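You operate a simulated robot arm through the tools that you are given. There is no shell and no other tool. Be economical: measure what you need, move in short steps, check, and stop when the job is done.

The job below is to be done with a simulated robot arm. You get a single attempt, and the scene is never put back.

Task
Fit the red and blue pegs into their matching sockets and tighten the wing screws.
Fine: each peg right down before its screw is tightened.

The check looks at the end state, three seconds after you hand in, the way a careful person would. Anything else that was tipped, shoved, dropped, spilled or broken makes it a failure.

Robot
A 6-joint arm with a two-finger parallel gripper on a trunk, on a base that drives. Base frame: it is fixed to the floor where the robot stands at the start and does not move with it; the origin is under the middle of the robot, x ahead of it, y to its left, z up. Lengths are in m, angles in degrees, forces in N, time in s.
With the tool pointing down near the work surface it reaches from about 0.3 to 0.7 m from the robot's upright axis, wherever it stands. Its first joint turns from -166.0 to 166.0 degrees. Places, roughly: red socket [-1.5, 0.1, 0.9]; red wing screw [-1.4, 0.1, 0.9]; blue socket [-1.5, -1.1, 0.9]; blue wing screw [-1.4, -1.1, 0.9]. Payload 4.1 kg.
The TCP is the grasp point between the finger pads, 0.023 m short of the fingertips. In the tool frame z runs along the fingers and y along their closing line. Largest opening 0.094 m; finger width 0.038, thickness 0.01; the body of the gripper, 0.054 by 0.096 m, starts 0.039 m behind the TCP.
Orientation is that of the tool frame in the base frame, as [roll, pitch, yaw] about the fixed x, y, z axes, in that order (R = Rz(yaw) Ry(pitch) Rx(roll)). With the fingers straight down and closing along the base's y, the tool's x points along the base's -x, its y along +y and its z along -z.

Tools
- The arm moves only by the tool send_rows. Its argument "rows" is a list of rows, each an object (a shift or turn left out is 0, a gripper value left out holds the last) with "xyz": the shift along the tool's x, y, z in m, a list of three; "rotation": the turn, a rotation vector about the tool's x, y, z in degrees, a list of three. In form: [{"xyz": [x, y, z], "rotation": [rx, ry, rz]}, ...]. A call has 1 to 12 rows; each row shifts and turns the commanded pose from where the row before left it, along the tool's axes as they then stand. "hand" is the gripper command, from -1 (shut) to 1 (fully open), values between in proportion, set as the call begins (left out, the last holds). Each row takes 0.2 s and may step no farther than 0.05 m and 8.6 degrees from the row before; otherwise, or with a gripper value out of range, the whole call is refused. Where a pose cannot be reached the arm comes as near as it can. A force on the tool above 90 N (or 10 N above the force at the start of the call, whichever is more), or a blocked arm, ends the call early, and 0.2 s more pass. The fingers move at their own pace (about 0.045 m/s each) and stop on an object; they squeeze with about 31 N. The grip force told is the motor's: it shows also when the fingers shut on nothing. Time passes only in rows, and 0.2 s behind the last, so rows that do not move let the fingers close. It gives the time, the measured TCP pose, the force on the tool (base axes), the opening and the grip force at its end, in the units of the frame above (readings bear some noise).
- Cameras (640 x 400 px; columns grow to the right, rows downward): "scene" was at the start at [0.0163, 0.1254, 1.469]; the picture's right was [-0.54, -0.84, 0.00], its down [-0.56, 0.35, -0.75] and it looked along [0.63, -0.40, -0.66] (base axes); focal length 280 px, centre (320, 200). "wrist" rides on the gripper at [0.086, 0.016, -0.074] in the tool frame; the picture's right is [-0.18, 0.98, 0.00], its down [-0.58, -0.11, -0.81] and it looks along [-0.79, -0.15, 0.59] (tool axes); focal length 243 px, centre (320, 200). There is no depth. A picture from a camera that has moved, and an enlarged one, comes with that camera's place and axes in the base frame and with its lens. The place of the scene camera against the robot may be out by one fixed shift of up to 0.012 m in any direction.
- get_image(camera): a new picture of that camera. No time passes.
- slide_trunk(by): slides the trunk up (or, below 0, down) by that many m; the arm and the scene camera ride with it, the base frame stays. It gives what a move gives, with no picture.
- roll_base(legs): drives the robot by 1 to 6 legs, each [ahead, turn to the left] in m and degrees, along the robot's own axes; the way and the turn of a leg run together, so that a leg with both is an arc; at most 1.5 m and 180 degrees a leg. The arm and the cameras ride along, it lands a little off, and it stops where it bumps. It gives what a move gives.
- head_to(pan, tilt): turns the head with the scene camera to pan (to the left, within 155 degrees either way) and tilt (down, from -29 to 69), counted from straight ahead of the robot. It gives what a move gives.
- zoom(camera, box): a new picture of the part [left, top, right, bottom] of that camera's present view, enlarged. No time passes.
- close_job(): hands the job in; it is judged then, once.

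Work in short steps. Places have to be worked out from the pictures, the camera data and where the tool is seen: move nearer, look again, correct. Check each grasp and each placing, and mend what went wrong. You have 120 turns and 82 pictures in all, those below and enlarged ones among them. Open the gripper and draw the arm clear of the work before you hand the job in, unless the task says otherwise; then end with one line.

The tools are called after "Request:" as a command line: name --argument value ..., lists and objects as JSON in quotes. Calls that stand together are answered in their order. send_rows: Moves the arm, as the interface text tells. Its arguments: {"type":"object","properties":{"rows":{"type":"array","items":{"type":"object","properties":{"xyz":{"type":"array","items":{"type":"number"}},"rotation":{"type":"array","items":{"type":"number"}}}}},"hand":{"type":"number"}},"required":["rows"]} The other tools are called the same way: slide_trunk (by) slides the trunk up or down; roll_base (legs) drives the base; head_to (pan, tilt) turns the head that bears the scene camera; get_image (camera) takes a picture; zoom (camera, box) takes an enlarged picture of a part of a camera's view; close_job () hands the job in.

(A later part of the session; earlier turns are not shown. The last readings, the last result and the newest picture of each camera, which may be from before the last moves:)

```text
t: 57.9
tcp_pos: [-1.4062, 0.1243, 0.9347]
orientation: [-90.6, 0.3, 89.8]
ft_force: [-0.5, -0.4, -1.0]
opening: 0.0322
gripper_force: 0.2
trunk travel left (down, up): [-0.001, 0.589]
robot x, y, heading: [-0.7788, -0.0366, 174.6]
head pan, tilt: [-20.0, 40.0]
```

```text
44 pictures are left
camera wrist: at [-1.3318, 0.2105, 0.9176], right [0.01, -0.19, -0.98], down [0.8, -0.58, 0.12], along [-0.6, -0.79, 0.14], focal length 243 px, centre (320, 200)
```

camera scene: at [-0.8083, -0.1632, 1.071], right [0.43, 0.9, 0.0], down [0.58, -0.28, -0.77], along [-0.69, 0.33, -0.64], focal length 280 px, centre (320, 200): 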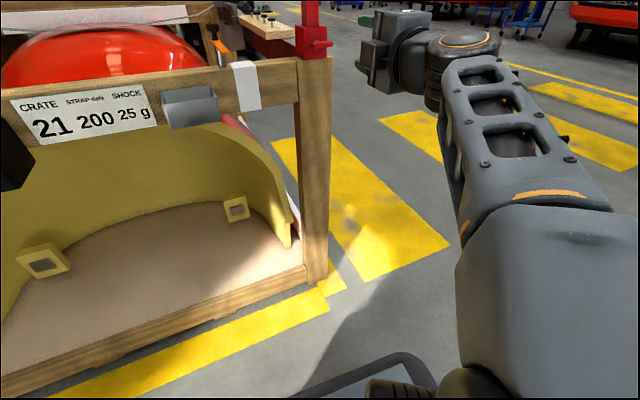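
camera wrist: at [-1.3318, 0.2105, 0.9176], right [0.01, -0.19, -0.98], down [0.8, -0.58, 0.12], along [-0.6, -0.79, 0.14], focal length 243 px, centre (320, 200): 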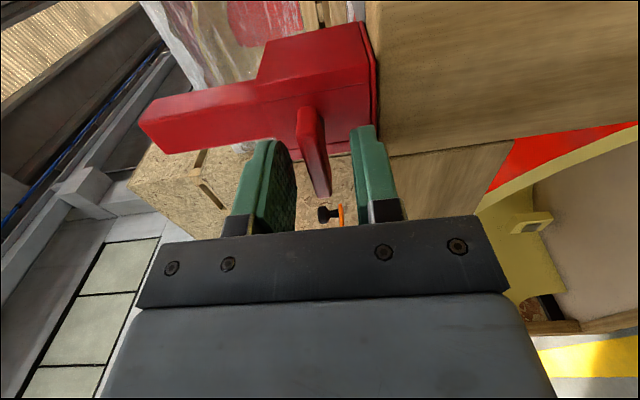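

Bar is entering centrally between the fingers. Advancing the last 17 mm and closing.

Request:
send_rows --rows '[{"xyz": [0, 0, 0.01]}, {"xyz": [0, 0, 0.007]}, {}]'

Request:
send_rows --rows '[{}, {}, {}, {}]' --hand -1

Request:
get_image --camera "wrist"

```text
t: 58.7
tcp_pos: [-1.4235, 0.1233, 0.9342]
orientation: [-90.7, 0.2, 89.7]
ft_force: [-0.5, -0.2, 0.2]
opening: 0.0318
gripper_force: 0.1
trunk travel left (down, up): [-0.001, 0.589]
robot x, y, heading: [-0.7805, -0.0349, 174.8]
head pan, tilt: [-20.0, 40.0]
```

```text
t: 59.7
tcp_pos: [-1.4232, 0.1237, 0.9371]
orientation: [-90.5, 0.2, 89.6]
ft_force: [-10.7, 2.4, 12.3]
opening: 0.01
gripper_force: 45.1
trunk travel left (down, up): [-0.001, 0.589]
robot x, y, heading: [-0.7832, -0.0364, 174.6]
head pan, tilt: [-20.0, 40.0]
```

```text
43 pictures are left
camera wrist: at [-1.349, 0.2103, 0.9192], right [0.01, -0.19, -0.98], down [0.8, -0.59, 0.12], along [-0.6, -0.79, 0.15], focal length 243 px, centre (320, 200)
```

wrist: 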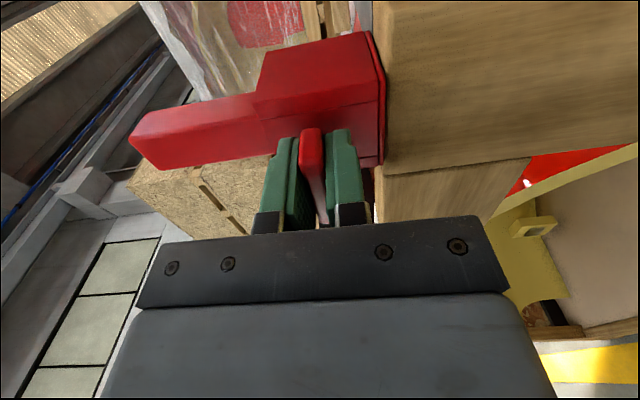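

Gripped the wing (10 mm thick). I'll relieve the 2 mm z offset and turn clockwise about the tool axis a little to see how it responds.

Request:
send_rows --rows '[{"xyz": [0, -0.002, 0]}, {"rotation": [0, 0, 8]}, {"rotation": [0, 0, 8]}, {"rotation": [0, 0, 8]}, {}]'

Request:
get_image --camera "wrist"

```text
t: 60.9
tcp_pos: [-1.4237, 0.1244, 0.9363]
orientation: [-90.8, 24.3, 89.4]
ft_force: [9.7, -2.1, -5.6]
opening: 0.0099
gripper_force: 45.6
trunk travel left (down, up): [-0.001, 0.589]
robot x, y, heading: [-0.7809, -0.0334, 174.4]
head pan, tilt: [-20.0, 40.0]
```

```text
42 pictures are left
camera wrist: at [-1.3487, 0.196, 0.8855], right [0.01, -0.57, -0.82], down [0.8, -0.49, 0.35], along [-0.6, -0.66, 0.45], focal length 243 px, centre (320, 200)
```

wrist: 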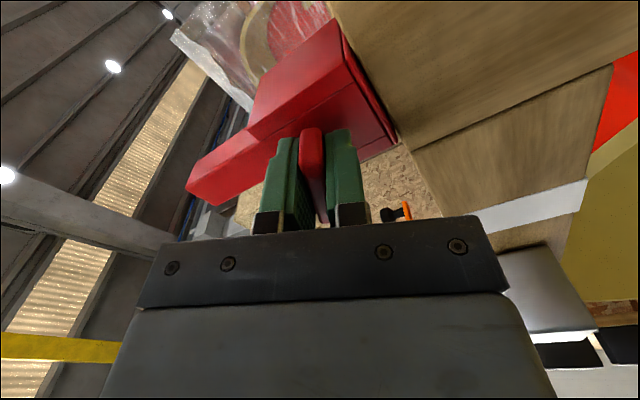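

It turns with the gripper. Continue clockwise and watch the axial force.

Request:
send_rows --rows '[{"rotation": [0, 0, 8]}, {"rotation": [0, 0, 8]}, {"rotation": [0, 0, 8]}, {}]'

Request:
send_rows --rows '[{"rotation": [0, 0, 8]}, {"rotation": [0, 0, 8]}, {"rotation": [0, 0, 8]}, {}]'

Request:
get_image --camera "wrist"

```text
t: 61.9
tcp_pos: [-1.4233, 0.1243, 0.9359]
orientation: [-91.1, 48.2, 88.9]
ft_force: [21.0, -6.3, -13.9]
opening: 0.01
gripper_force: 45.3
trunk travel left (down, up): [-0.001, 0.589]
robot x, y, heading: [-0.7815, -0.0363, 174.7]
head pan, tilt: [-20.0, 40.0]
```

```text
t: 62.9
tcp_pos: [-1.424, 0.1246, 0.9357]
orientation: [-92.3, 72.3, 87.6]
ft_force: [15.4, -4.8, -12.9]
opening: 0.0099
gripper_force: 45.1
trunk travel left (down, up): [-0.001, 0.589]
robot x, y, heading: [-0.7814, -0.0341, 174.4]
head pan, tilt: [-20.0, 40.0]
```

```text
41 pictures are left
camera wrist: at [-1.3489, 0.1345, 0.8485], right [0.0, -0.99, -0.12], down [0.8, -0.08, 0.6], along [-0.6, -0.1, 0.79], focal length 243 px, centre (320, 200)
```

wrist: 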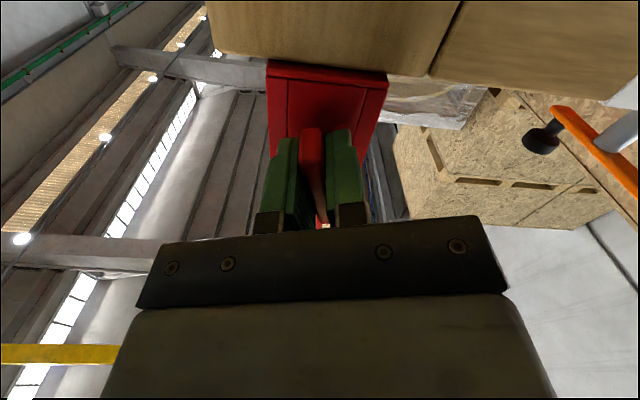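

Still turning freely; continue clockwise past vertical.

Request:
send_rows --rows '[{"rotation": [0, 0, 8]}, {"rotation": [0, 0, 8]}, {"rotation": [0, 0, 8]}, {"rotation": [0, 0, 8]}, {}]'

Request:
send_rows --rows '[{"rotation": [0, 0, 8]}, {"rotation": [0, 0, 8]}, {"rotation": [0, 0, 8]}, {"rotation": [0, 0, 8]}, {}]'

Request:
get_image --camera "wrist"

```text
t: 64.1
tcp_pos: [-1.4246, 0.1229, 0.9373]
orientation: [92.4, 75.9, -88.0]
ft_force: [-1.8, 1.0, 3.8]
opening: 0.018
gripper_force: 45.1
trunk travel left (down, up): [-0.001, 0.589]
robot x, y, heading: [-0.7829, -0.0349, 174.8]
head pan, tilt: [-20.0, 40.0]
```

```text
t: 65.3
tcp_pos: [-1.4231, 0.1276, 0.9407]
orientation: [90.3, 43.9, -90.4]
ft_force: [-26.1, 29.0, 36.8]
opening: 0.0393
gripper_force: 44.5
trunk travel left (down, up): [-0.001, 0.589]
robot x, y, heading: [-0.7826, -0.0361, 174.4]
head pan, tilt: [-20.0, 40.0]
```

```text
40 pictures are left
camera wrist: at [-1.3504, 0.0535, 0.8916], right [-0.01, -0.55, 0.84], down [0.81, 0.48, 0.33], along [-0.58, 0.68, 0.44], focal length 243 px, centre (320, 200)
```

wrist: 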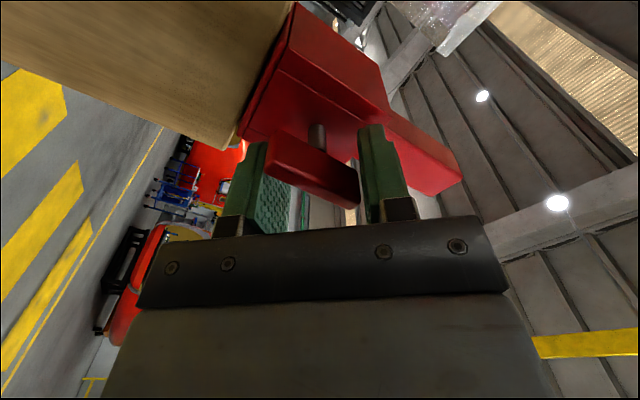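

The wing stopped at about 90° (vertical) and the fingers were forced open, so the screw is at its tight stop. I'll open slightly without turning back, and withdraw straight.

Request:
send_rows --rows '[{}, {}, {"xyz": [0, 0, -0.02]}, {"xyz": [0, 0, -0.03]}, {"xyz": [0, 0, -0.04]}, {}]' --hand 0.1

Request:
get_image --camera "wrist"

Request:
zoom --camera "scene" --box '[270, 0, 430, 100]'

```text
t: 66.7
tcp_pos: [-1.3339, 0.1284, 0.9377]
orientation: [91.0, 43.7, -89.6]
ft_force: [-0.5, -0.4, -0.1]
opening: 0.0519
gripper_force: 0.1
trunk travel left (down, up): [-0.001, 0.589]
robot x, y, heading: [-0.7824, -0.0378, 174.6]
head pan, tilt: [-20.0, 40.0]
```

```text
39 pictures are left
camera wrist: at [-1.2592, 0.054, 0.8898], right [-0.01, -0.55, 0.84], down [0.8, 0.49, 0.33], along [-0.59, 0.68, 0.43], focal length 243 px, centre (320, 200)
```

wrist: 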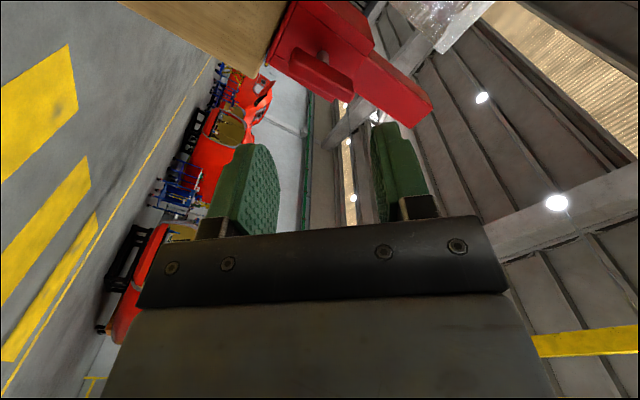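

```text
4.00 times, centred on (350, 50) of scene
camera zoom: at [-0.8084, -0.1631, 1.047], right [0.43, 0.9, 0.0], down [0.58, -0.28, -0.77], along [-0.69, 0.33, -0.64], focal length 1122 px, centre (200, 800)
```

zoom: 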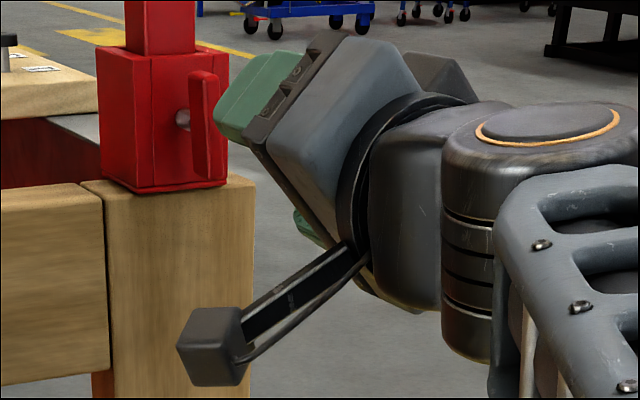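

The wing is now vertical and tight. I'll back off, raise the trunk and bring the tool back to pointing down.

Request:
roll_base --legs '[[-0.35, 0]]'

Request:
slide_trunk --by 0.4

Request:
slide_trunk --by 0.024

Request:
send_rows --rows '[{"rotation": [0, 0, -7.7]}, {"rotation": [0, 0, -7.7]}, {"rotation": [0, 0, -7.7]}, {"rotation": [0, 0, -7.7]}, {"rotation": [0, 0, -7.7]}, {"rotation": [0, 0, -7.7]}, {"rotation": [0, 8, 0]}, {"rotation": [0, 8, 0]}, {"rotation": [0, 8, 0]}, {"rotation": [0, 8, 0]}, {"rotation": [0, 8, 0]}]'

```text
t: 69.0
tcp_pos: [-0.9923, 0.0972, 0.9378]
orientation: [91.0, 43.6, -89.9]
ft_force: [0.4, -0.1, 0.9]
opening: 0.0517
gripper_force: 0.0
trunk travel left (down, up): [-0.001, 0.589]
robot x, y, heading: [-0.4427, -0.0677, 174.1]
head pan, tilt: [-20.0, 40.0]
```

```text
t: 72.8
tcp_pos: [-0.991, 0.0973, 1.3373]
orientation: [91.1, 43.8, -89.9]
ft_force: [0.8, -1.1, -0.3]
opening: 0.0517
gripper_force: 0.1
trunk travel left (down, up): [-0.401, 0.189]
robot x, y, heading: [-0.4376, -0.0714, 174.1]
head pan, tilt: [-20.0, 40.0]
```

```text
t: 73.5
tcp_pos: [-0.9918, 0.0971, 1.3621]
orientation: [91.1, 43.9, -89.9]
ft_force: [0.5, 0.2, -1.1]
opening: 0.0516
gripper_force: 0.1
trunk travel left (down, up): [-0.425, 0.165]
robot x, y, heading: [-0.4395, -0.0647, 174.2]
head pan, tilt: [-20.0, 40.0]
```

```text
t: 75.9
tcp_pos: [-0.9913, 0.0977, 1.3628]
orientation: [179.9, 49.2, -0.7]
ft_force: [-0.4, 0.4, 0.4]
opening: 0.0521
gripper_force: 0.1
trunk travel left (down, up): [-0.425, 0.165]
robot x, y, heading: [-0.441, -0.0661, 174.4]
head pan, tilt: [-20.0, 40.0]
```

Request:
send_rows --rows '[{"rotation": [0, 8.2, 0]}, {"rotation": [0, 8.2, 0]}, {"rotation": [0, 8.2, 0]}, {"rotation": [0, 8.2, 0]}, {"rotation": [0, 8.2, 0]}, {"rotation": [0, 8.2, 0]}, {"rotation": [0, 0, -0.7], "xyz": [0.03, 0, 0.03]}, {"xyz": [0.0, 0, 0.04]}, {}]'

Request:
roll_base --legs '[[0, -174], [0.35, 0]]'

Request:
get_image --camera "wrist"

```text
t: 77.9
tcp_pos: [-0.8967, 0.0737, 1.197]
orientation: [-180.0, 0.1, 0.1]
ft_force: [-0.4, 0.2, 0.1]
opening: 0.0518
gripper_force: 0.1
out of reach, approached as far as the arm can: row 2, 3, 4, 5, 6
trunk travel left (down, up): [-0.425, 0.165]
robot x, y, heading: [-0.4415, -0.0692, 174.1]
head pan, tilt: [-20.0, 40.0]
```

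```text
t: 87.3
tcp_pos: [0.3827, -0.161, 1.196]
orientation: [180.0, 0.1, -173.8]
ft_force: [-0.4, -0.3, 0.4]
opening: 0.0518
gripper_force: 0.1
trunk travel left (down, up): [-0.425, 0.165]
robot x, y, heading: [-0.0901, -0.0663, 0.4]
head pan, tilt: [-20.0, 40.0]
```

```text
37 pictures are left
camera wrist: at [0.2939, -0.1548, 1.271], right [0.08, 1.0, 0.0], down [0.59, -0.05, 0.81], along [0.8, -0.06, -0.59], focal length 243 px, centre (320, 200)
```

wrist: 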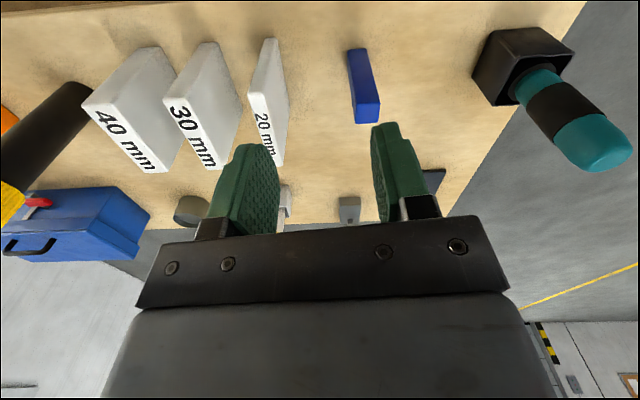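

Blue peg in view. Zooming for its position and yaw.

Request:
zoom --camera "wrist" --box '[320, 30, 420, 130]'

```text
4.00 times, centred on (370, 80) of wrist
camera zoom: at [0.2939, -0.1548, 1.271], right [0.08, 1.0, 0.0], down [0.59, -0.05, 0.81], along [0.8, -0.06, -0.59], focal length 970 px, centre (120, 680)
```

zoom: 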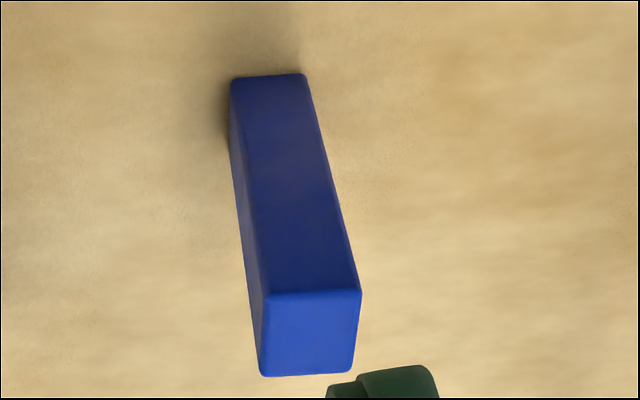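

Blue ≈(0.475,-0.110), near axis-aligned. Squaring the tool and hovering above.

Request:
send_rows --rows '[{"rotation": [0, 0, 6.2]}, {"xyz": [-0.04, 0.025, 0]}, {"xyz": [-0.04, 0.025, 0]}, {"xyz": [-0.013, 0.001, 0.03]}, {"xyz": [0, 0, 0.045]}, {"xyz": [0, 0, 0.045]}, {}]' --hand 0.4

Request:
zoom --camera "wrist" --box '[220, 60, 420, 260]'

```text
t: 88.9
tcp_pos: [0.4774, -0.1138, 1.0763]
orientation: [-180.0, 0.2, 179.9]
ft_force: [0.3, -0.6, -0.2]
opening: 0.066
gripper_force: 0.1
trunk travel left (down, up): [-0.425, 0.165]
robot x, y, heading: [-0.0866, -0.0658, 0.5]
head pan, tilt: [-20.0, 40.0]
```

```text
2.00 times, centred on (320, 160) of wrist
camera zoom: at [0.3904, -0.0978, 1.1505], right [0.19, 0.98, 0.0], down [0.58, -0.11, 0.81], along [0.79, -0.15, -0.59], focal length 485 px, centre (320, 280)
```

zoom: 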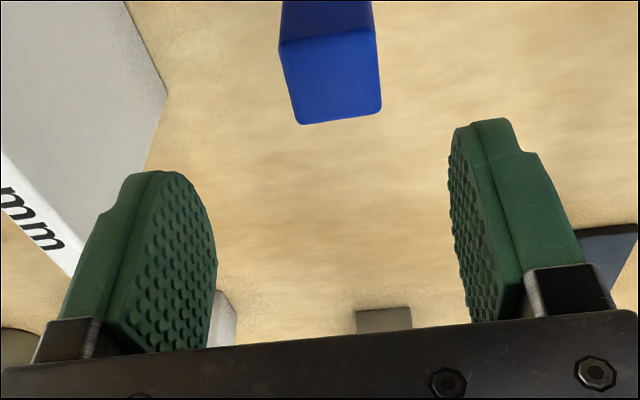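

Peg is about 3 mm nearer and 4 mm to +y; correcting and descending to the same grasp height as red.

Request:
send_rows --rows '[{"xyz": [0.003, 0.004, 0]}, {"xyz": [0, 0, 0.04]}, {}]'

Request:
zoom --camera "wrist" --box '[220, 60, 420, 260]'

```text
t: 89.7
tcp_pos: [0.4751, -0.1066, 1.0367]
orientation: [179.9, 0.1, 180.0]
ft_force: [0.2, -0.7, 0.2]
opening: 0.0656
gripper_force: 0.1
trunk travel left (down, up): [-0.425, 0.165]
robot x, y, heading: [-0.0862, -0.0636, 0.4]
head pan, tilt: [-20.0, 40.0]
```

```text
2.00 times, centred on (320, 160) of wrist
camera zoom: at [0.3866, -0.09, 1.11], right [0.18, 0.98, 0.0], down [0.58, -0.11, 0.81], along [0.79, -0.15, -0.59], focal length 485 px, centre (320, 280)
```

zoom: 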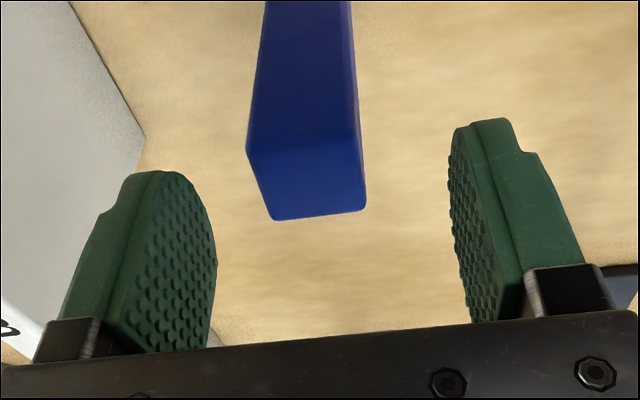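

Request:
send_rows --rows '[{"xyz": [-0.003, -0.0025, 0]}, {"xyz": [0, 0, 0.025]}, {"xyz": [0, 0, 0.021]}, {}]'

Request:
get_image --camera "wrist"

```text
t: 90.7
tcp_pos: [0.4768, -0.1065, 0.9907]
orientation: [179.9, 0.1, 180.0]
ft_force: [0.1, 1.1, 0.1]
opening: 0.0658
gripper_force: 0.0
trunk travel left (down, up): [-0.425, 0.165]
robot x, y, heading: [-0.0855, -0.0679, 0.3]
head pan, tilt: [-20.0, 40.0]
```

```text
33 pictures are left
camera wrist: at [0.3891, -0.0906, 1.0639], right [0.18, 0.98, 0.0], down [0.58, -0.11, 0.81], along [0.79, -0.15, -0.59], focal length 243 px, centre (320, 200)
```

wrist: 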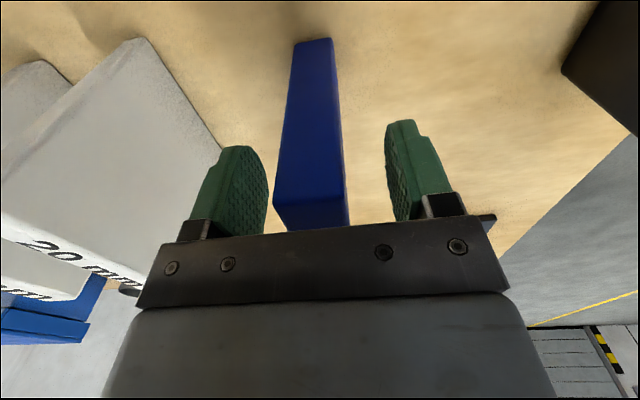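

Request:
send_rows --rows '[{"xyz": [-0.002, -0.003, 0]}, {}]'

Request:
send_rows --rows '[{}, {}, {}, {}, {}]' --hand -1

Request:
send_rows --rows '[{"xyz": [0, 0, -0.03]}, {"xyz": [0, 0, -0.05]}, {"xyz": [0, 0, -0.05]}, {"xyz": [0, 0, -0.05]}, {"xyz": [0, 0, -0.05]}, {"xyz": [0, 0, -0.04]}, {}]'

Request:
get_image --camera "wrist"

```text
t: 91.3
tcp_pos: [0.478, -0.1089, 0.9919]
orientation: [179.9, 0.1, 179.8]
ft_force: [-0.5, -0.1, 0.3]
opening: 0.0659
gripper_force: 0.1
trunk travel left (down, up): [-0.425, 0.165]
robot x, y, heading: [-0.0886, -0.0655, 0.3]
head pan, tilt: [-20.0, 40.0]
```

```text
t: 92.5
tcp_pos: [0.4772, -0.1108, 0.9922]
orientation: [180.0, 0.0, 179.9]
ft_force: [-0.4, -0.2, 0.1]
opening: 0.0297
gripper_force: 31.2
trunk travel left (down, up): [-0.425, 0.165]
robot x, y, heading: [-0.0875, -0.069, 0.0]
head pan, tilt: [-20.0, 40.0]
```

```text
t: 94.1
tcp_pos: [0.4645, -0.1116, 1.2356]
orientation: [-180.0, 0.2, 179.9]
ft_force: [0.0, 0.8, -2.5]
opening: 0.0297
gripper_force: 30.8
out of reach, approached as far as the arm can: row 6
trunk travel left (down, up): [-0.425, 0.165]
robot x, y, heading: [-0.0871, -0.0683, 0.5]
head pan, tilt: [-20.0, 40.0]
```

```text
32 pictures are left
camera wrist: at [0.376, -0.0944, 1.3091], right [0.19, 0.98, 0.0], down [0.58, -0.11, 0.81], along [0.79, -0.15, -0.59], focal length 243 px, centre (320, 200)
```

wrist: 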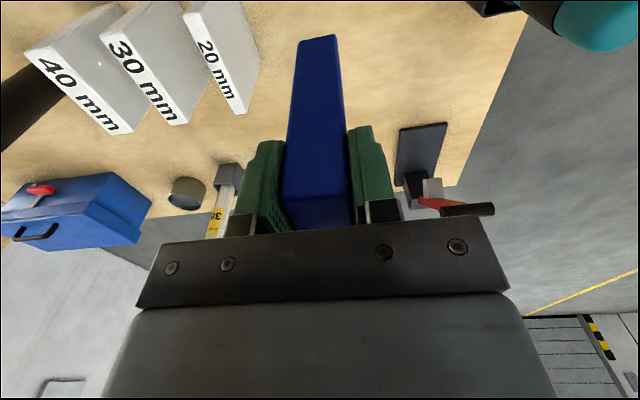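

Blue is held. Driving: back out, turn right, go along to y≈-1.13 and face the crate at a standoff.

Request:
roll_base --legs '[[-0.4, 0], [0, -102], [1.08, 0], [0, -78]]'

Request:
get_image --camera "wrist"

Request:
get_image --camera "scene"

```text
t: 109.7
tcp_pos: [-1.2636, -1.1287, 1.2352]
orientation: [180.0, 0.3, -0.7]
ft_force: [0.1, 1.2, -3.3]
opening: 0.0298
gripper_force: 30.9
trunk travel left (down, up): [-0.425, 0.165]
robot x, y, heading: [-0.718, -1.1789, 179.4]
head pan, tilt: [-20.0, 40.0]
```

```text
31 pictures are left
camera wrist: at [-1.1785, -1.1461, 1.3089], right [-0.2, -0.98, 0.0], down [-0.58, 0.12, 0.81], along [-0.79, 0.16, -0.59], focal length 243 px, centre (320, 200)
```

wrist: 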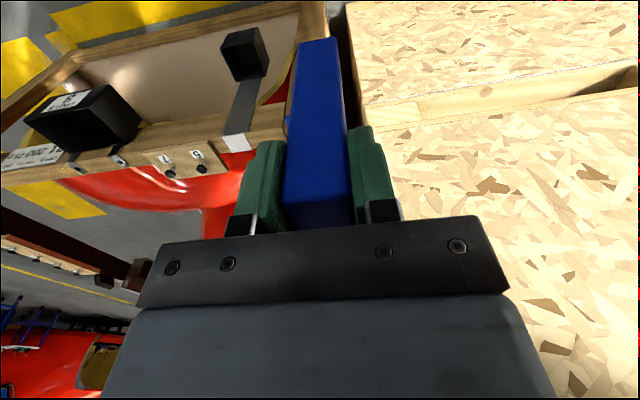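

```text
30 pictures are left
camera scene: at [-0.7306, -1.3091, 1.471], right [0.35, 0.94, 0.0], down [0.6, -0.22, -0.77], along [-0.72, 0.27, -0.64], focal length 280 px, centre (320, 200)
```

scene: 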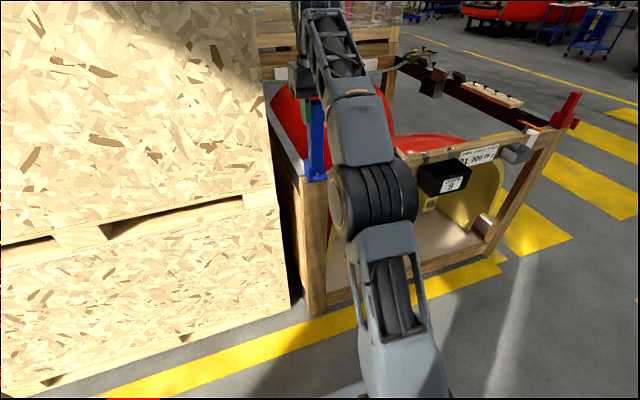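

The socket is hidden behind the held peg, and a tall OSB stack stands just beyond it at y≈-1.17. I'll shift the tool to +y to see the socket.

Request:
send_rows --rows '[{"xyz": [0, -0.045, 0]}, {"xyz": [0, -0.045, 0]}, {}]'

Request:
get_image --camera "wrist"

Request:
zoom --camera "wrist" --box '[320, 0, 440, 120]'

```text
t: 110.5
tcp_pos: [-1.2547, -1.0405, 1.2289]
orientation: [179.9, 0.5, -0.8]
ft_force: [0.2, 0.3, -2.9]
opening: 0.0298
gripper_force: 30.6
out of reach, approached as far as the arm can: row 1, 2
trunk travel left (down, up): [-0.425, 0.165]
robot x, y, heading: [-0.7192, -1.1828, 179.6]
head pan, tilt: [-20.0, 40.0]
```

```text
29 pictures are left
camera wrist: at [-1.1701, -1.0573, 1.3016], right [-0.2, -0.98, 0.0], down [-0.57, 0.12, 0.81], along [-0.79, 0.16, -0.59], focal length 243 px, centre (320, 200)
```

wrist: 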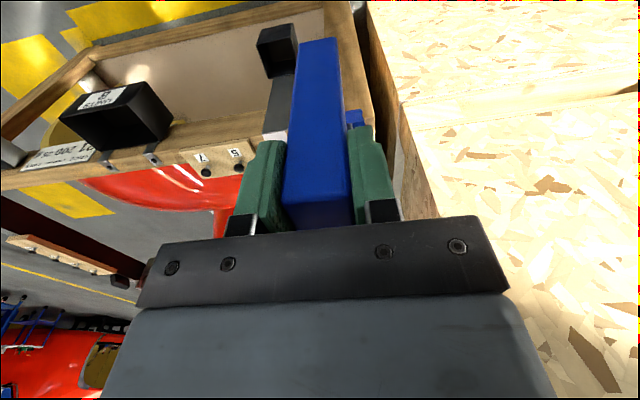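

```text
3.33 times, centred on (380, 60) of wrist
camera zoom: at [-1.1701, -1.0573, 1.3016], right [-0.2, -0.98, 0.0], down [-0.57, 0.12, 0.81], along [-0.79, 0.16, -0.59], focal length 809 px, centre (120, 667)
```

zoom: 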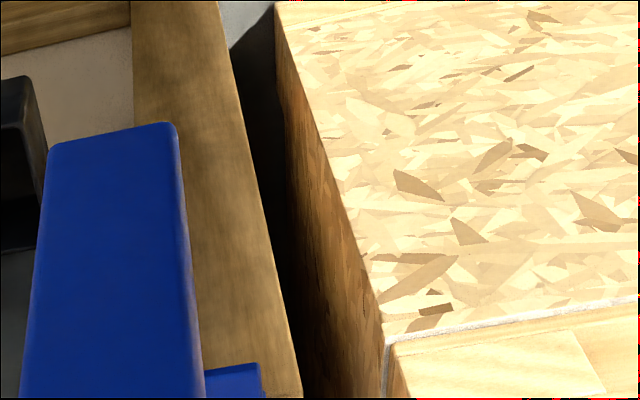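

Socket center appears near y≈-1.05, wall face at y≈-1.14. To keep the forearm off the wall I'll reposition the base to y≈-0.95.

Request:
roll_base --legs '[[0, 30], [-0.45, 0], [0, -30], [0.5, 0]]'

Request:
get_image --camera "wrist"

```text
t: 118.8
tcp_pos: [-1.3796, -0.8272, 1.2285]
orientation: [-179.9, 0.4, 0.2]
ft_force: [0.0, -0.3, -3.0]
opening: 0.0296
gripper_force: 31.1
trunk travel left (down, up): [-0.425, 0.165]
robot x, y, heading: [-0.8367, -0.9557, -179.6]
head pan, tilt: [-20.0, 40.0]
```

```text
27 pictures are left
camera wrist: at [-1.2937, -0.8437, 1.3016], right [-0.18, -0.98, 0.0], down [-0.58, 0.11, 0.81], along [-0.8, 0.15, -0.59], focal length 243 px, centre (320, 200)
```

wrist: 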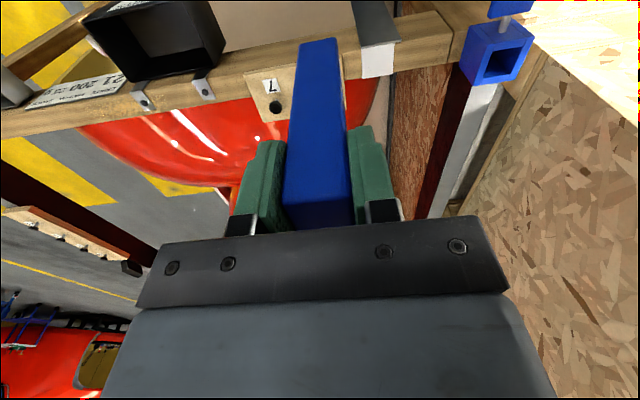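

Socket hole ≈(-1.490,-1.048). Driving 0.1 m closer and moving over it at height.

Request:
roll_base --legs '[[0.1, 0]]'

Request:
send_rows --rows '[{"xyz": [0, 0.045, 0]}, {"xyz": [0, 0.045, 0]}, {"xyz": [0, 0.045, 0]}, {"xyz": [0, 0.045, 0]}, {}]'

Request:
get_image --camera "wrist"

```text
t: 119.9
tcp_pos: [-1.4827, -0.8294, 1.2284]
orientation: [-180.0, 0.4, 0.2]
ft_force: [-0.3, -0.4, -3.3]
opening: 0.0301
gripper_force: 31.0
trunk travel left (down, up): [-0.425, 0.165]
robot x, y, heading: [-0.9328, -0.9617, -179.5]
head pan, tilt: [-20.0, 40.0]
```

```text
t: 121.1
tcp_pos: [-1.4788, -1.0092, 1.2261]
orientation: [-180.0, 0.4, 0.2]
ft_force: [-0.2, 0.7, -2.2]
opening: 0.0298
gripper_force: 31.1
trunk travel left (down, up): [-0.425, 0.165]
robot x, y, heading: [-0.9381, -0.9556, -179.5]
head pan, tilt: [-20.0, 40.0]
```

```text
26 pictures are left
camera wrist: at [-1.3927, -1.0253, 1.2994], right [-0.18, -0.98, 0.0], down [-0.58, 0.11, 0.81], along [-0.8, 0.15, -0.59], focal length 243 px, centre (320, 200)
```

wrist: 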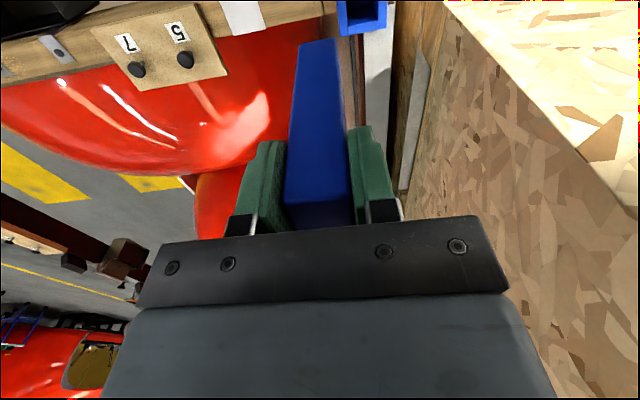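

Request:
send_rows --rows '[{"rotation": [0, 0.4, 0.2]}, {"xyz": [-0.008, 0.04, 0]}, {"xyz": [0, 0, 0.04]}, {"xyz": [0, 0, 0.035]}, {}]'

Request:
zoom --camera "wrist" --box '[240, 0, 400, 100]'

```text
t: 122.3
tcp_pos: [-1.4886, -1.0503, 1.1575]
orientation: [-180.0, 0.0, 0.0]
ft_force: [0.0, -0.4, -3.2]
opening: 0.0298
gripper_force: 31.4
trunk travel left (down, up): [-0.425, 0.165]
robot x, y, heading: [-0.936, -0.9569, -179.6]
head pan, tilt: [-20.0, 40.0]
```

```text
4.00 times, centred on (320, 50) of wrist
camera zoom: at [-1.4026, -1.0662, 1.2299], right [-0.18, -0.98, 0.0], down [-0.58, 0.11, 0.81], along [-0.79, 0.15, -0.59], focal length 970 px, centre (320, 800)
```

zoom: 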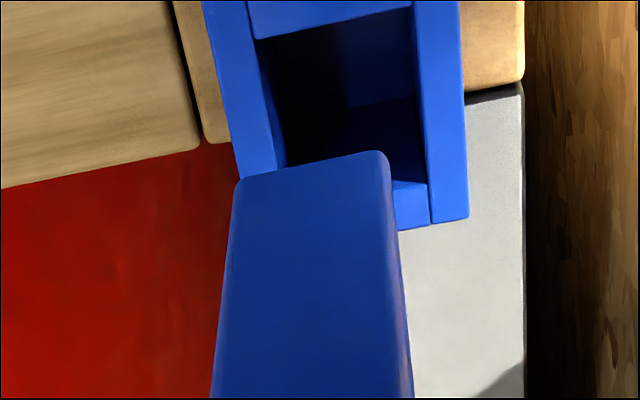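

Hole center works out to about (-1.491,-1.0555). Correcting and lowering to 2 cm above.

Request:
send_rows --rows '[{"xyz": [-0.0025, 0.005, 0]}, {"xyz": [0, 0, 0.045]}, {}, {}]'

Request:
zoom --camera "wrist" --box '[240, 0, 400, 100]'

```text
t: 123.3
tcp_pos: [-1.4913, -1.0552, 1.1114]
orientation: [179.9, 0.0, 0.1]
ft_force: [0.0, 0.5, -2.9]
opening: 0.0298
gripper_force: 30.9
trunk travel left (down, up): [-0.425, 0.165]
robot x, y, heading: [-0.9379, -0.9598, -179.6]
head pan, tilt: [-20.0, 40.0]
```

```text
4.00 times, centred on (320, 50) of wrist
camera zoom: at [-1.4056, -1.0719, 1.1847], right [-0.18, -0.98, 0.0], down [-0.58, 0.11, 0.81], along [-0.79, 0.15, -0.59], focal length 970 px, centre (320, 800)
```

zoom: 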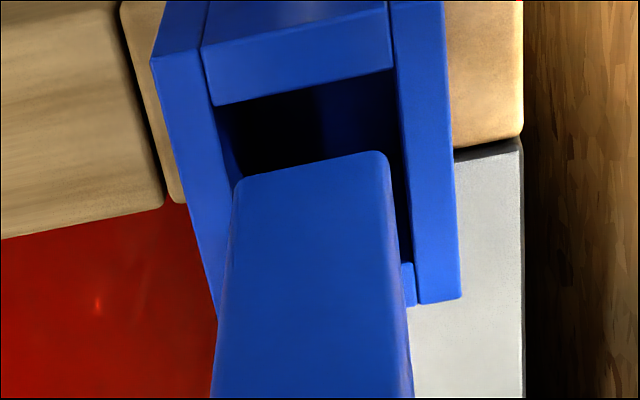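

The blue peg sits about 4.5 mm toward -x in the grip, compared with red at the same stage. I'll shift +4.5 mm in x, then enter the hole slowly.

Request:
send_rows --rows '[{"xyz": [0.0045, 0.0004, 0]}, {"xyz": [0, 0, 0.01]}, {}]'

Request:
zoom --camera "wrist" --box '[240, 0, 400, 100]'

```text
t: 124.1
tcp_pos: [-1.4857, -1.0578, 1.0995]
orientation: [-180.0, 0.0, 0.0]
ft_force: [0.0, 0.5, -1.9]
opening: 0.03
gripper_force: 30.8
trunk travel left (down, up): [-0.425, 0.165]
robot x, y, heading: [-0.9384, -0.9599, -179.1]
head pan, tilt: [-20.0, 40.0]
```

```text
4.00 times, centred on (320, 50) of wrist
camera zoom: at [-1.4006, -1.073, 1.1725], right [-0.18, -0.98, 0.0], down [-0.58, 0.11, 0.81], along [-0.79, 0.15, -0.59], focal length 970 px, centre (320, 800)
```

zoom: 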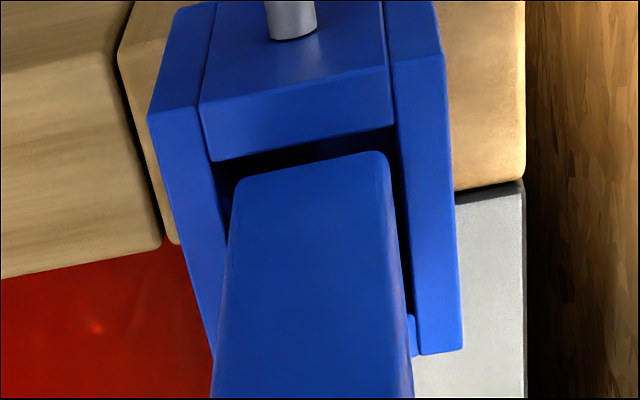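

Gaps look balanced on all sides. Lowering in steps.

Request:
send_rows --rows '[{"xyz": [0.0005, 0, 0.008]}, {"xyz": [0, 0, 0.008]}, {"xyz": [0, 0, 0.008]}, {}]'

Request:
zoom --camera "wrist" --box '[240, 0, 400, 100]'

```text
t: 125.1
tcp_pos: [-1.4846, -1.0548, 1.0747]
orientation: [180.0, 0.0, 0.0]
ft_force: [0.2, -0.3, -2.3]
opening: 0.0299
gripper_force: 31.4
trunk travel left (down, up): [-0.425, 0.165]
robot x, y, heading: [-0.9411, -0.9605, -179.4]
head pan, tilt: [-20.0, 40.0]
```

```text
4.00 times, centred on (320, 50) of wrist
camera zoom: at [-1.4002, -1.0711, 1.1485], right [-0.18, -0.98, 0.0], down [-0.58, 0.11, 0.81], along [-0.79, 0.15, -0.59], focal length 970 px, centre (320, 800)
```

zoom: 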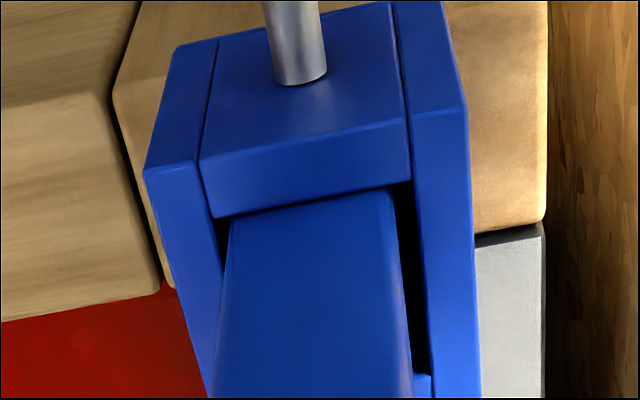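

Inside with no contact force. Continuing down to just above the expected bottom, then gently to contact.

Request:
send_rows --rows '[{"xyz": [0, 0, 0.01]}, {"xyz": [0, 0, 0.01]}, {"xyz": [0, 0, 0.01]}, {"xyz": [0, 0, 0.008]}, {}]'

Request:
send_rows --rows '[{"xyz": [0, 0, 0.004]}, {"xyz": [0, 0, 0.003]}, {"xyz": [0, 0, 0.003]}, {}]'

```text
t: 126.3
tcp_pos: [-1.4867, -1.0551, 1.0367]
orientation: [180.0, 0.0, 0.0]
ft_force: [0.1, 0.1, -2.7]
opening: 0.0299
gripper_force: 31.3
trunk travel left (down, up): [-0.425, 0.165]
robot x, y, heading: [-0.9383, -0.9551, -179.3]
head pan, tilt: [-20.0, 40.0]
```

```text
t: 127.3
tcp_pos: [-1.4857, -1.0535, 1.0282]
orientation: [-180.0, 0.2, 0.0]
ft_force: [-2.7, -1.1, 23.5]
opening: 0.0301
gripper_force: 30.7
trunk travel left (down, up): [-0.425, 0.165]
robot x, y, heading: [-0.9363, -0.958, -179.2]
head pan, tilt: [-20.0, 40.0]
```

Bottomed at the same height as red (z 1.028, 23 N). Release, rise, and press-check.

Request:
send_rows --rows '[{}, {}, {}, {"xyz": [0, 0, -0.03]}, {"xyz": [0, 0, -0.04]}, {}]' --hand 0.3

Request:
send_rows --rows '[{"xyz": [-0.003, 0, 0]}, {}, {}, {}, {"xyz": [0, 0, 0.013]}, {"xyz": [0, 0, 0.006]}, {"xyz": [0, 0, 0.004]}, {"xyz": [0, 0, 0.003]}, {}]' --hand -1

```text
t: 128.7
tcp_pos: [-1.4884, -1.0553, 1.0951]
orientation: [-180.0, 0.1, 0.0]
ft_force: [0.1, -0.4, -0.1]
opening: 0.0611
gripper_force: 0.1
trunk travel left (down, up): [-0.425, 0.165]
robot x, y, heading: [-0.9367, -0.9613, -179.5]
head pan, tilt: [-20.0, 40.0]
```

```text
t: 130.7
tcp_pos: [-1.4901, -1.055, 1.0774]
orientation: [179.9, 0.9, 0.0]
ft_force: [-3.1, -0.7, 47.2]
opening: 0.0
gripper_force: 31.0
trunk travel left (down, up): [-0.425, 0.165]
robot x, y, heading: [-0.9406, -0.9596, -179.4]
head pan, tilt: [-20.0, 40.0]
```

Same seated height as red (1.0775), so blue is fully down. Retreat and set up for the screw as before.

Request:
send_rows --rows '[{"xyz": [0, 0, -0.03]}, {"xyz": [0, 0, -0.05]}, {"xyz": [0.05, 0, 0]}, {"xyz": [0.05, 0, 0]}, {"xyz": [0.04, 0, 0]}, {}]'

Request:
zoom --camera "wrist" --box '[220, 0, 420, 200]'

Request:
roll_base --legs '[[-0.17, 0]]'

```text
t: 132.1
tcp_pos: [-1.3461, -1.052, 1.1503]
orientation: [-179.9, 0.0, 0.0]
ft_force: [0.4, -0.1, -0.2]
opening: 0.0001
gripper_force: 31.1
trunk travel left (down, up): [-0.425, 0.165]
robot x, y, heading: [-0.9394, -0.957, -179.3]
head pan, tilt: [-20.0, 40.0]
```

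```text
2.00 times, centred on (320, 100) of wrist
camera zoom: at [-1.262, -1.0684, 1.2242], right [-0.18, -0.98, 0.0], down [-0.58, 0.11, 0.81], along [-0.79, 0.15, -0.59], focal length 485 px, centre (320, 400)
```

zoom: 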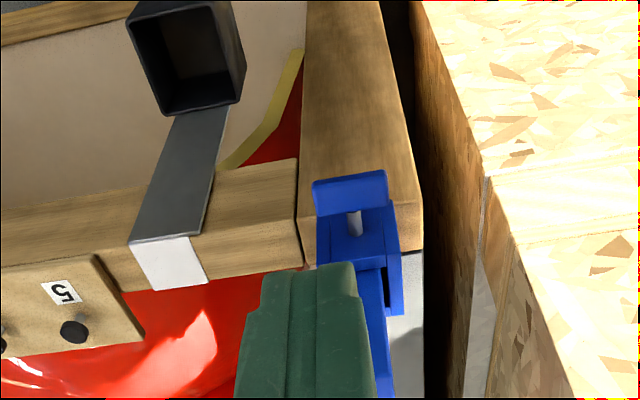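

```text
t: 133.6
tcp_pos: [-1.1821, -1.0506, 1.1513]
orientation: [180.0, -0.1, 0.2]
ft_force: [-1.3, 0.1, 0.0]
opening: 0.0
gripper_force: 31.5
trunk travel left (down, up): [-0.425, 0.165]
robot x, y, heading: [-0.7758, -0.9596, -179.1]
head pan, tilt: [-20.0, 40.0]
```

Blue bar is at about (-1.435,-1.055,0.935), level. I'll raise the arm to the height that worked, then pitch the tool to horizontal.

Request:
send_rows --rows '[{"xyz": [-0.02, 0, -0.045]}, {"xyz": [-0.02, 0, -0.045]}, {"xyz": [-0.01, 0, -0.045]}, {"rotation": [0, -8.2, 0]}, {"rotation": [0, -8.2, 0]}, {"rotation": [0, -8.2, 0]}, {"rotation": [0, -8.2, 0]}, {"rotation": [0, -8.2, 0]}, {"rotation": [0, -8.2, 0]}, {"rotation": [0, -8.2, 0]}]' --hand -0.1

```text
t: 135.8
tcp_pos: [-1.2322, -1.0521, 1.2867]
orientation: [180.0, 57.5, 0.3]
ft_force: [-0.1, -1.0, 0.3]
opening: 0.0423
gripper_force: 0.2
trunk travel left (down, up): [-0.425, 0.165]
robot x, y, heading: [-0.7705, -0.9597, -179.2]
head pan, tilt: [-20.0, 40.0]
```

Request:
send_rows --rows '[{"rotation": [0, -8.1, 0]}, {"rotation": [0, -8.1, 0]}, {"rotation": [0, -8.1, 0]}, {"rotation": [0, -8.1, 0]}, {"rotation": [0, 0, -8.2]}, {"rotation": [0, 0, -8.2]}, {"rotation": [0, 0, -8.2]}, {"rotation": [0, 0, -8.2]}, {"rotation": [0, 0, -8.2]}]'

```text
t: 137.8
tcp_pos: [-1.2336, -1.0522, 1.2861]
orientation: [-90.3, 48.9, 90.1]
ft_force: [0.8, 0.5, -0.3]
opening: 0.0422
gripper_force: 0.0
trunk travel left (down, up): [-0.425, 0.165]
robot x, y, heading: [-0.7709, -0.9573, -179.0]
head pan, tilt: [-20.0, 40.0]
```

Reaching well on this side. Finish the roll.

Request:
send_rows --rows '[{"rotation": [0, 0, -8.15]}, {"rotation": [0, 0, -8.15]}, {"rotation": [0, 0, -8.15]}, {"rotation": [0, 0, -8.15]}, {"rotation": [0, 0, -8.15]}, {"rotation": [0, 0, -8.15]}, {}]'

Request:
head_to --pan 20 --tilt 40

Request:
get_image --camera "scene"

```text
t: 139.4
tcp_pos: [-1.2327, -1.0541, 1.2849]
orientation: [-90.2, 0.0, 90.2]
ft_force: [-0.7, -0.7, 0.0]
opening: 0.0424
gripper_force: 0.1
trunk travel left (down, up): [-0.425, 0.165]
robot x, y, heading: [-0.7736, -0.9611, -179.0]
head pan, tilt: [-20.0, 40.0]
```

```text
t: 140.4
tcp_pos: [-1.2322, -1.0527, 1.2846]
orientation: [-90.2, 0.1, 90.2]
ft_force: [0.0, -0.2, 0.2]
opening: 0.0424
gripper_force: 0.1
trunk travel left (down, up): [-0.425, 0.165]
robot x, y, heading: [-0.7724, -0.9533, -179.1]
head pan, tilt: [20.0, 40.0]
```

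```text
20 pictures are left
camera scene: at [-0.7844, -1.1453, 1.471], right [-0.35, 0.94, 0.0], down [0.6, 0.23, -0.77], along [-0.72, -0.27, -0.64], focal length 280 px, centre (320, 200)
```

scene: 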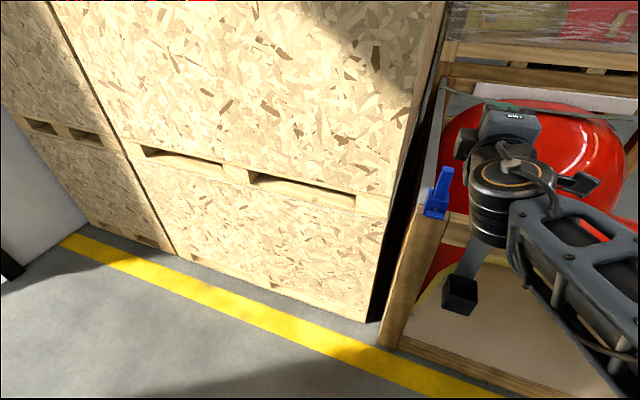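

Clear. Lowering the trunk by 0.35 m to bring the tool to the screw height.

Request:
slide_trunk --by -0.35

Request:
send_rows --rows '[{"xyz": [-0.002, 0, 0.045]}, {"xyz": [0, 0, 0.045]}, {"xyz": [0, 0, 0.03]}, {}]'

Request:
get_image --camera "wrist"

Request:
get_image --camera "scene"

```text
t: 143.8
tcp_pos: [-1.2317, -1.0531, 0.9361]
orientation: [-90.3, 0.1, 90.1]
ft_force: [0.3, -0.3, -0.5]
opening: 0.0421
gripper_force: 0.0
trunk travel left (down, up): [-0.075, 0.515]
robot x, y, heading: [-0.7742, -0.9563, -179.2]
head pan, tilt: [20.0, 40.0]
```

```text
t: 144.8
tcp_pos: [-1.3516, -1.0553, 0.9348]
orientation: [-90.1, 0.1, 90.2]
ft_force: [-0.1, 0.5, -0.4]
opening: 0.0422
gripper_force: 0.0
trunk travel left (down, up): [-0.075, 0.515]
robot x, y, heading: [-0.7737, -0.9602, -179.3]
head pan, tilt: [20.0, 40.0]
```

```text
19 pictures are left
camera wrist: at [-1.2788, -0.9682, 0.9166], right [0.0, -0.19, -0.98], down [0.81, -0.58, 0.11], along [-0.59, -0.79, 0.15], focal length 243 px, centre (320, 200)
```

wrist: 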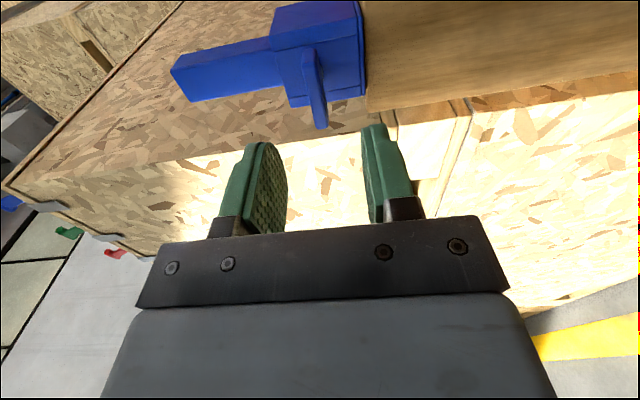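

```text
18 pictures are left
camera scene: at [-0.7844, -1.1453, 1.121], right [-0.35, 0.93, 0.0], down [0.6, 0.23, -0.77], along [-0.72, -0.27, -0.64], focal length 280 px, centre (320, 200)
```

scene: 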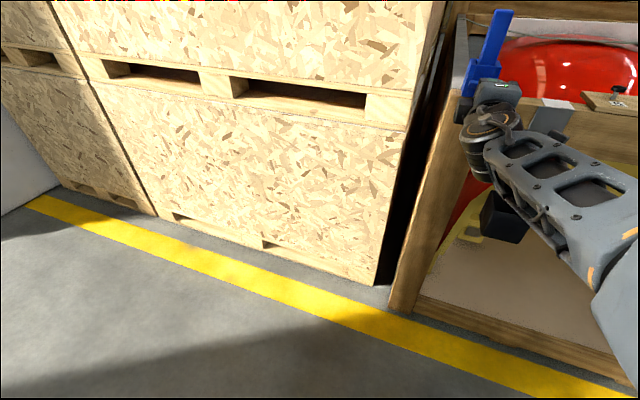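

Bar reads about 4 mm above the tool axis and at x≈-1.438. Raising 3 mm, narrowing the fingers and advancing most of the way.

Request:
send_rows --rows '[{"xyz": [0, -0.0035, 0]}, {"xyz": [0, 0, 0.04]}, {"xyz": [0, 0, 0.022]}, {}]' --hand -0.32

Request:
get_image --camera "wrist"

```text
t: 145.8
tcp_pos: [-1.4163, -1.0552, 0.9401]
orientation: [-90.2, 0.2, 90.2]
ft_force: [-0.7, 0.3, -0.6]
opening: 0.032
gripper_force: 0.1
trunk travel left (down, up): [-0.075, 0.515]
robot x, y, heading: [-0.7705, -0.9552, -178.9]
head pan, tilt: [20.0, 40.0]
```

```text
17 pictures are left
camera wrist: at [-1.3427, -0.9685, 0.9221], right [0.0, -0.19, -0.98], down [0.81, -0.58, 0.11], along [-0.59, -0.79, 0.15], focal length 243 px, centre (320, 200)
```

wrist: 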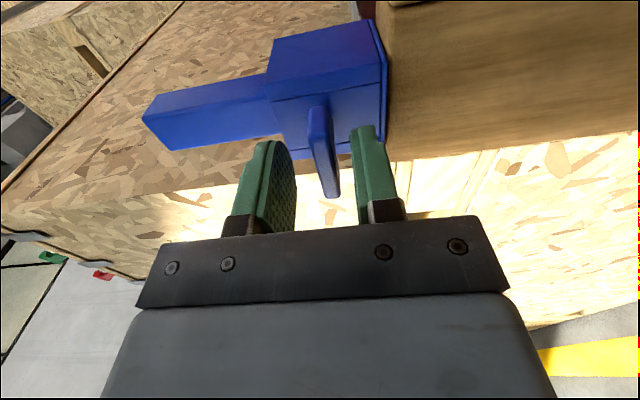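

Now 2 mm too high; correct, advance the last 18 mm and close.

Request:
send_rows --rows '[{"xyz": [0, 0.002, 0]}, {"xyz": [0, 0, 0.01]}, {"xyz": [0, 0, 0.007]}, {}]'

Request:
send_rows --rows '[{}, {}, {}, {}]' --hand -1

Request:
get_image --camera "wrist"

```text
t: 146.8
tcp_pos: [-1.4319, -1.0562, 0.9391]
orientation: [-90.2, 0.1, 90.2]
ft_force: [0.4, 0.3, 0.2]
opening: 0.0321
gripper_force: 0.1
trunk travel left (down, up): [-0.075, 0.515]
robot x, y, heading: [-0.7717, -0.959, -179.3]
head pan, tilt: [20.0, 40.0]
```

```text
t: 147.8
tcp_pos: [-1.4327, -1.0555, 0.937]
orientation: [-90.5, 0.1, 90.3]
ft_force: [9.1, 1.8, -17.7]
opening: 0.0101
gripper_force: 45.2
trunk travel left (down, up): [-0.075, 0.515]
robot x, y, heading: [-0.7725, -0.9541, -179.4]
head pan, tilt: [20.0, 40.0]
```

```text
16 pictures are left
camera wrist: at [-1.3596, -0.9694, 0.9193], right [0.01, -0.19, -0.98], down [0.81, -0.58, 0.12], along [-0.59, -0.8, 0.15], focal length 243 px, centre (320, 200)
```

wrist: 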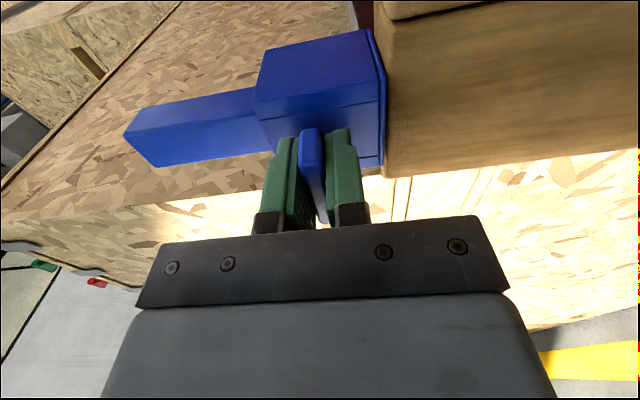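

Gripped. Relieving the offset by lowering 2.5 mm and turning clockwise.

Request:
send_rows --rows '[{"xyz": [0, 0.0025, 0]}, {"rotation": [0, 0, 8]}, {"rotation": [0, 0, 8]}, {"rotation": [0, 0, 8]}, {"rotation": [0, 0, 8]}, {"rotation": [0, 0, 8]}, {"rotation": [0, 0, 8]}, {}]'

Request:
send_rows --rows '[{"rotation": [0, 0, 8]}, {"rotation": [0, 0, 8]}, {"rotation": [0, 0, 8]}, {"rotation": [0, 0, 8]}, {"rotation": [0, 0, 8]}, {}]'

Request:
get_image --camera "wrist"

```text
t: 149.7
tcp_pos: [-1.4307, -1.0555, 0.9353]
orientation: [-89.9, 48.4, 90.1]
ft_force: [-20.3, -2.3, 21.6]
opening: 0.0101
gripper_force: 45.2
trunk travel left (down, up): [-0.075, 0.515]
robot x, y, heading: [-0.7724, -0.9565, -179.2]
head pan, tilt: [20.0, 40.0]
```

```text
t: 151.1
tcp_pos: [-1.4308, -1.0556, 0.9345]
orientation: [-91.8, 88.3, 88.5]
ft_force: [-12.4, 1.7, 18.4]
opening: 0.0098
gripper_force: 45.4
trunk travel left (down, up): [-0.075, 0.515]
robot x, y, heading: [-0.7688, -0.957, -179.3]
head pan, tilt: [20.0, 40.0]
```

```text
15 pictures are left
camera wrist: at [-1.3572, -1.0693, 0.8473], right [0.0, -0.99, 0.15], down [0.81, 0.09, 0.59], along [-0.59, 0.12, 0.8], focal length 243 px, centre (320, 200)
```

wrist: 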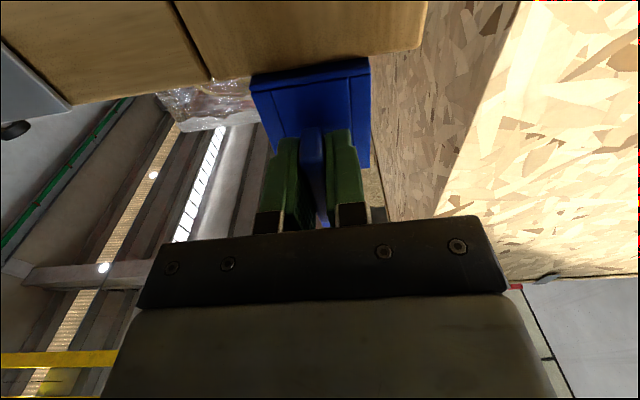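

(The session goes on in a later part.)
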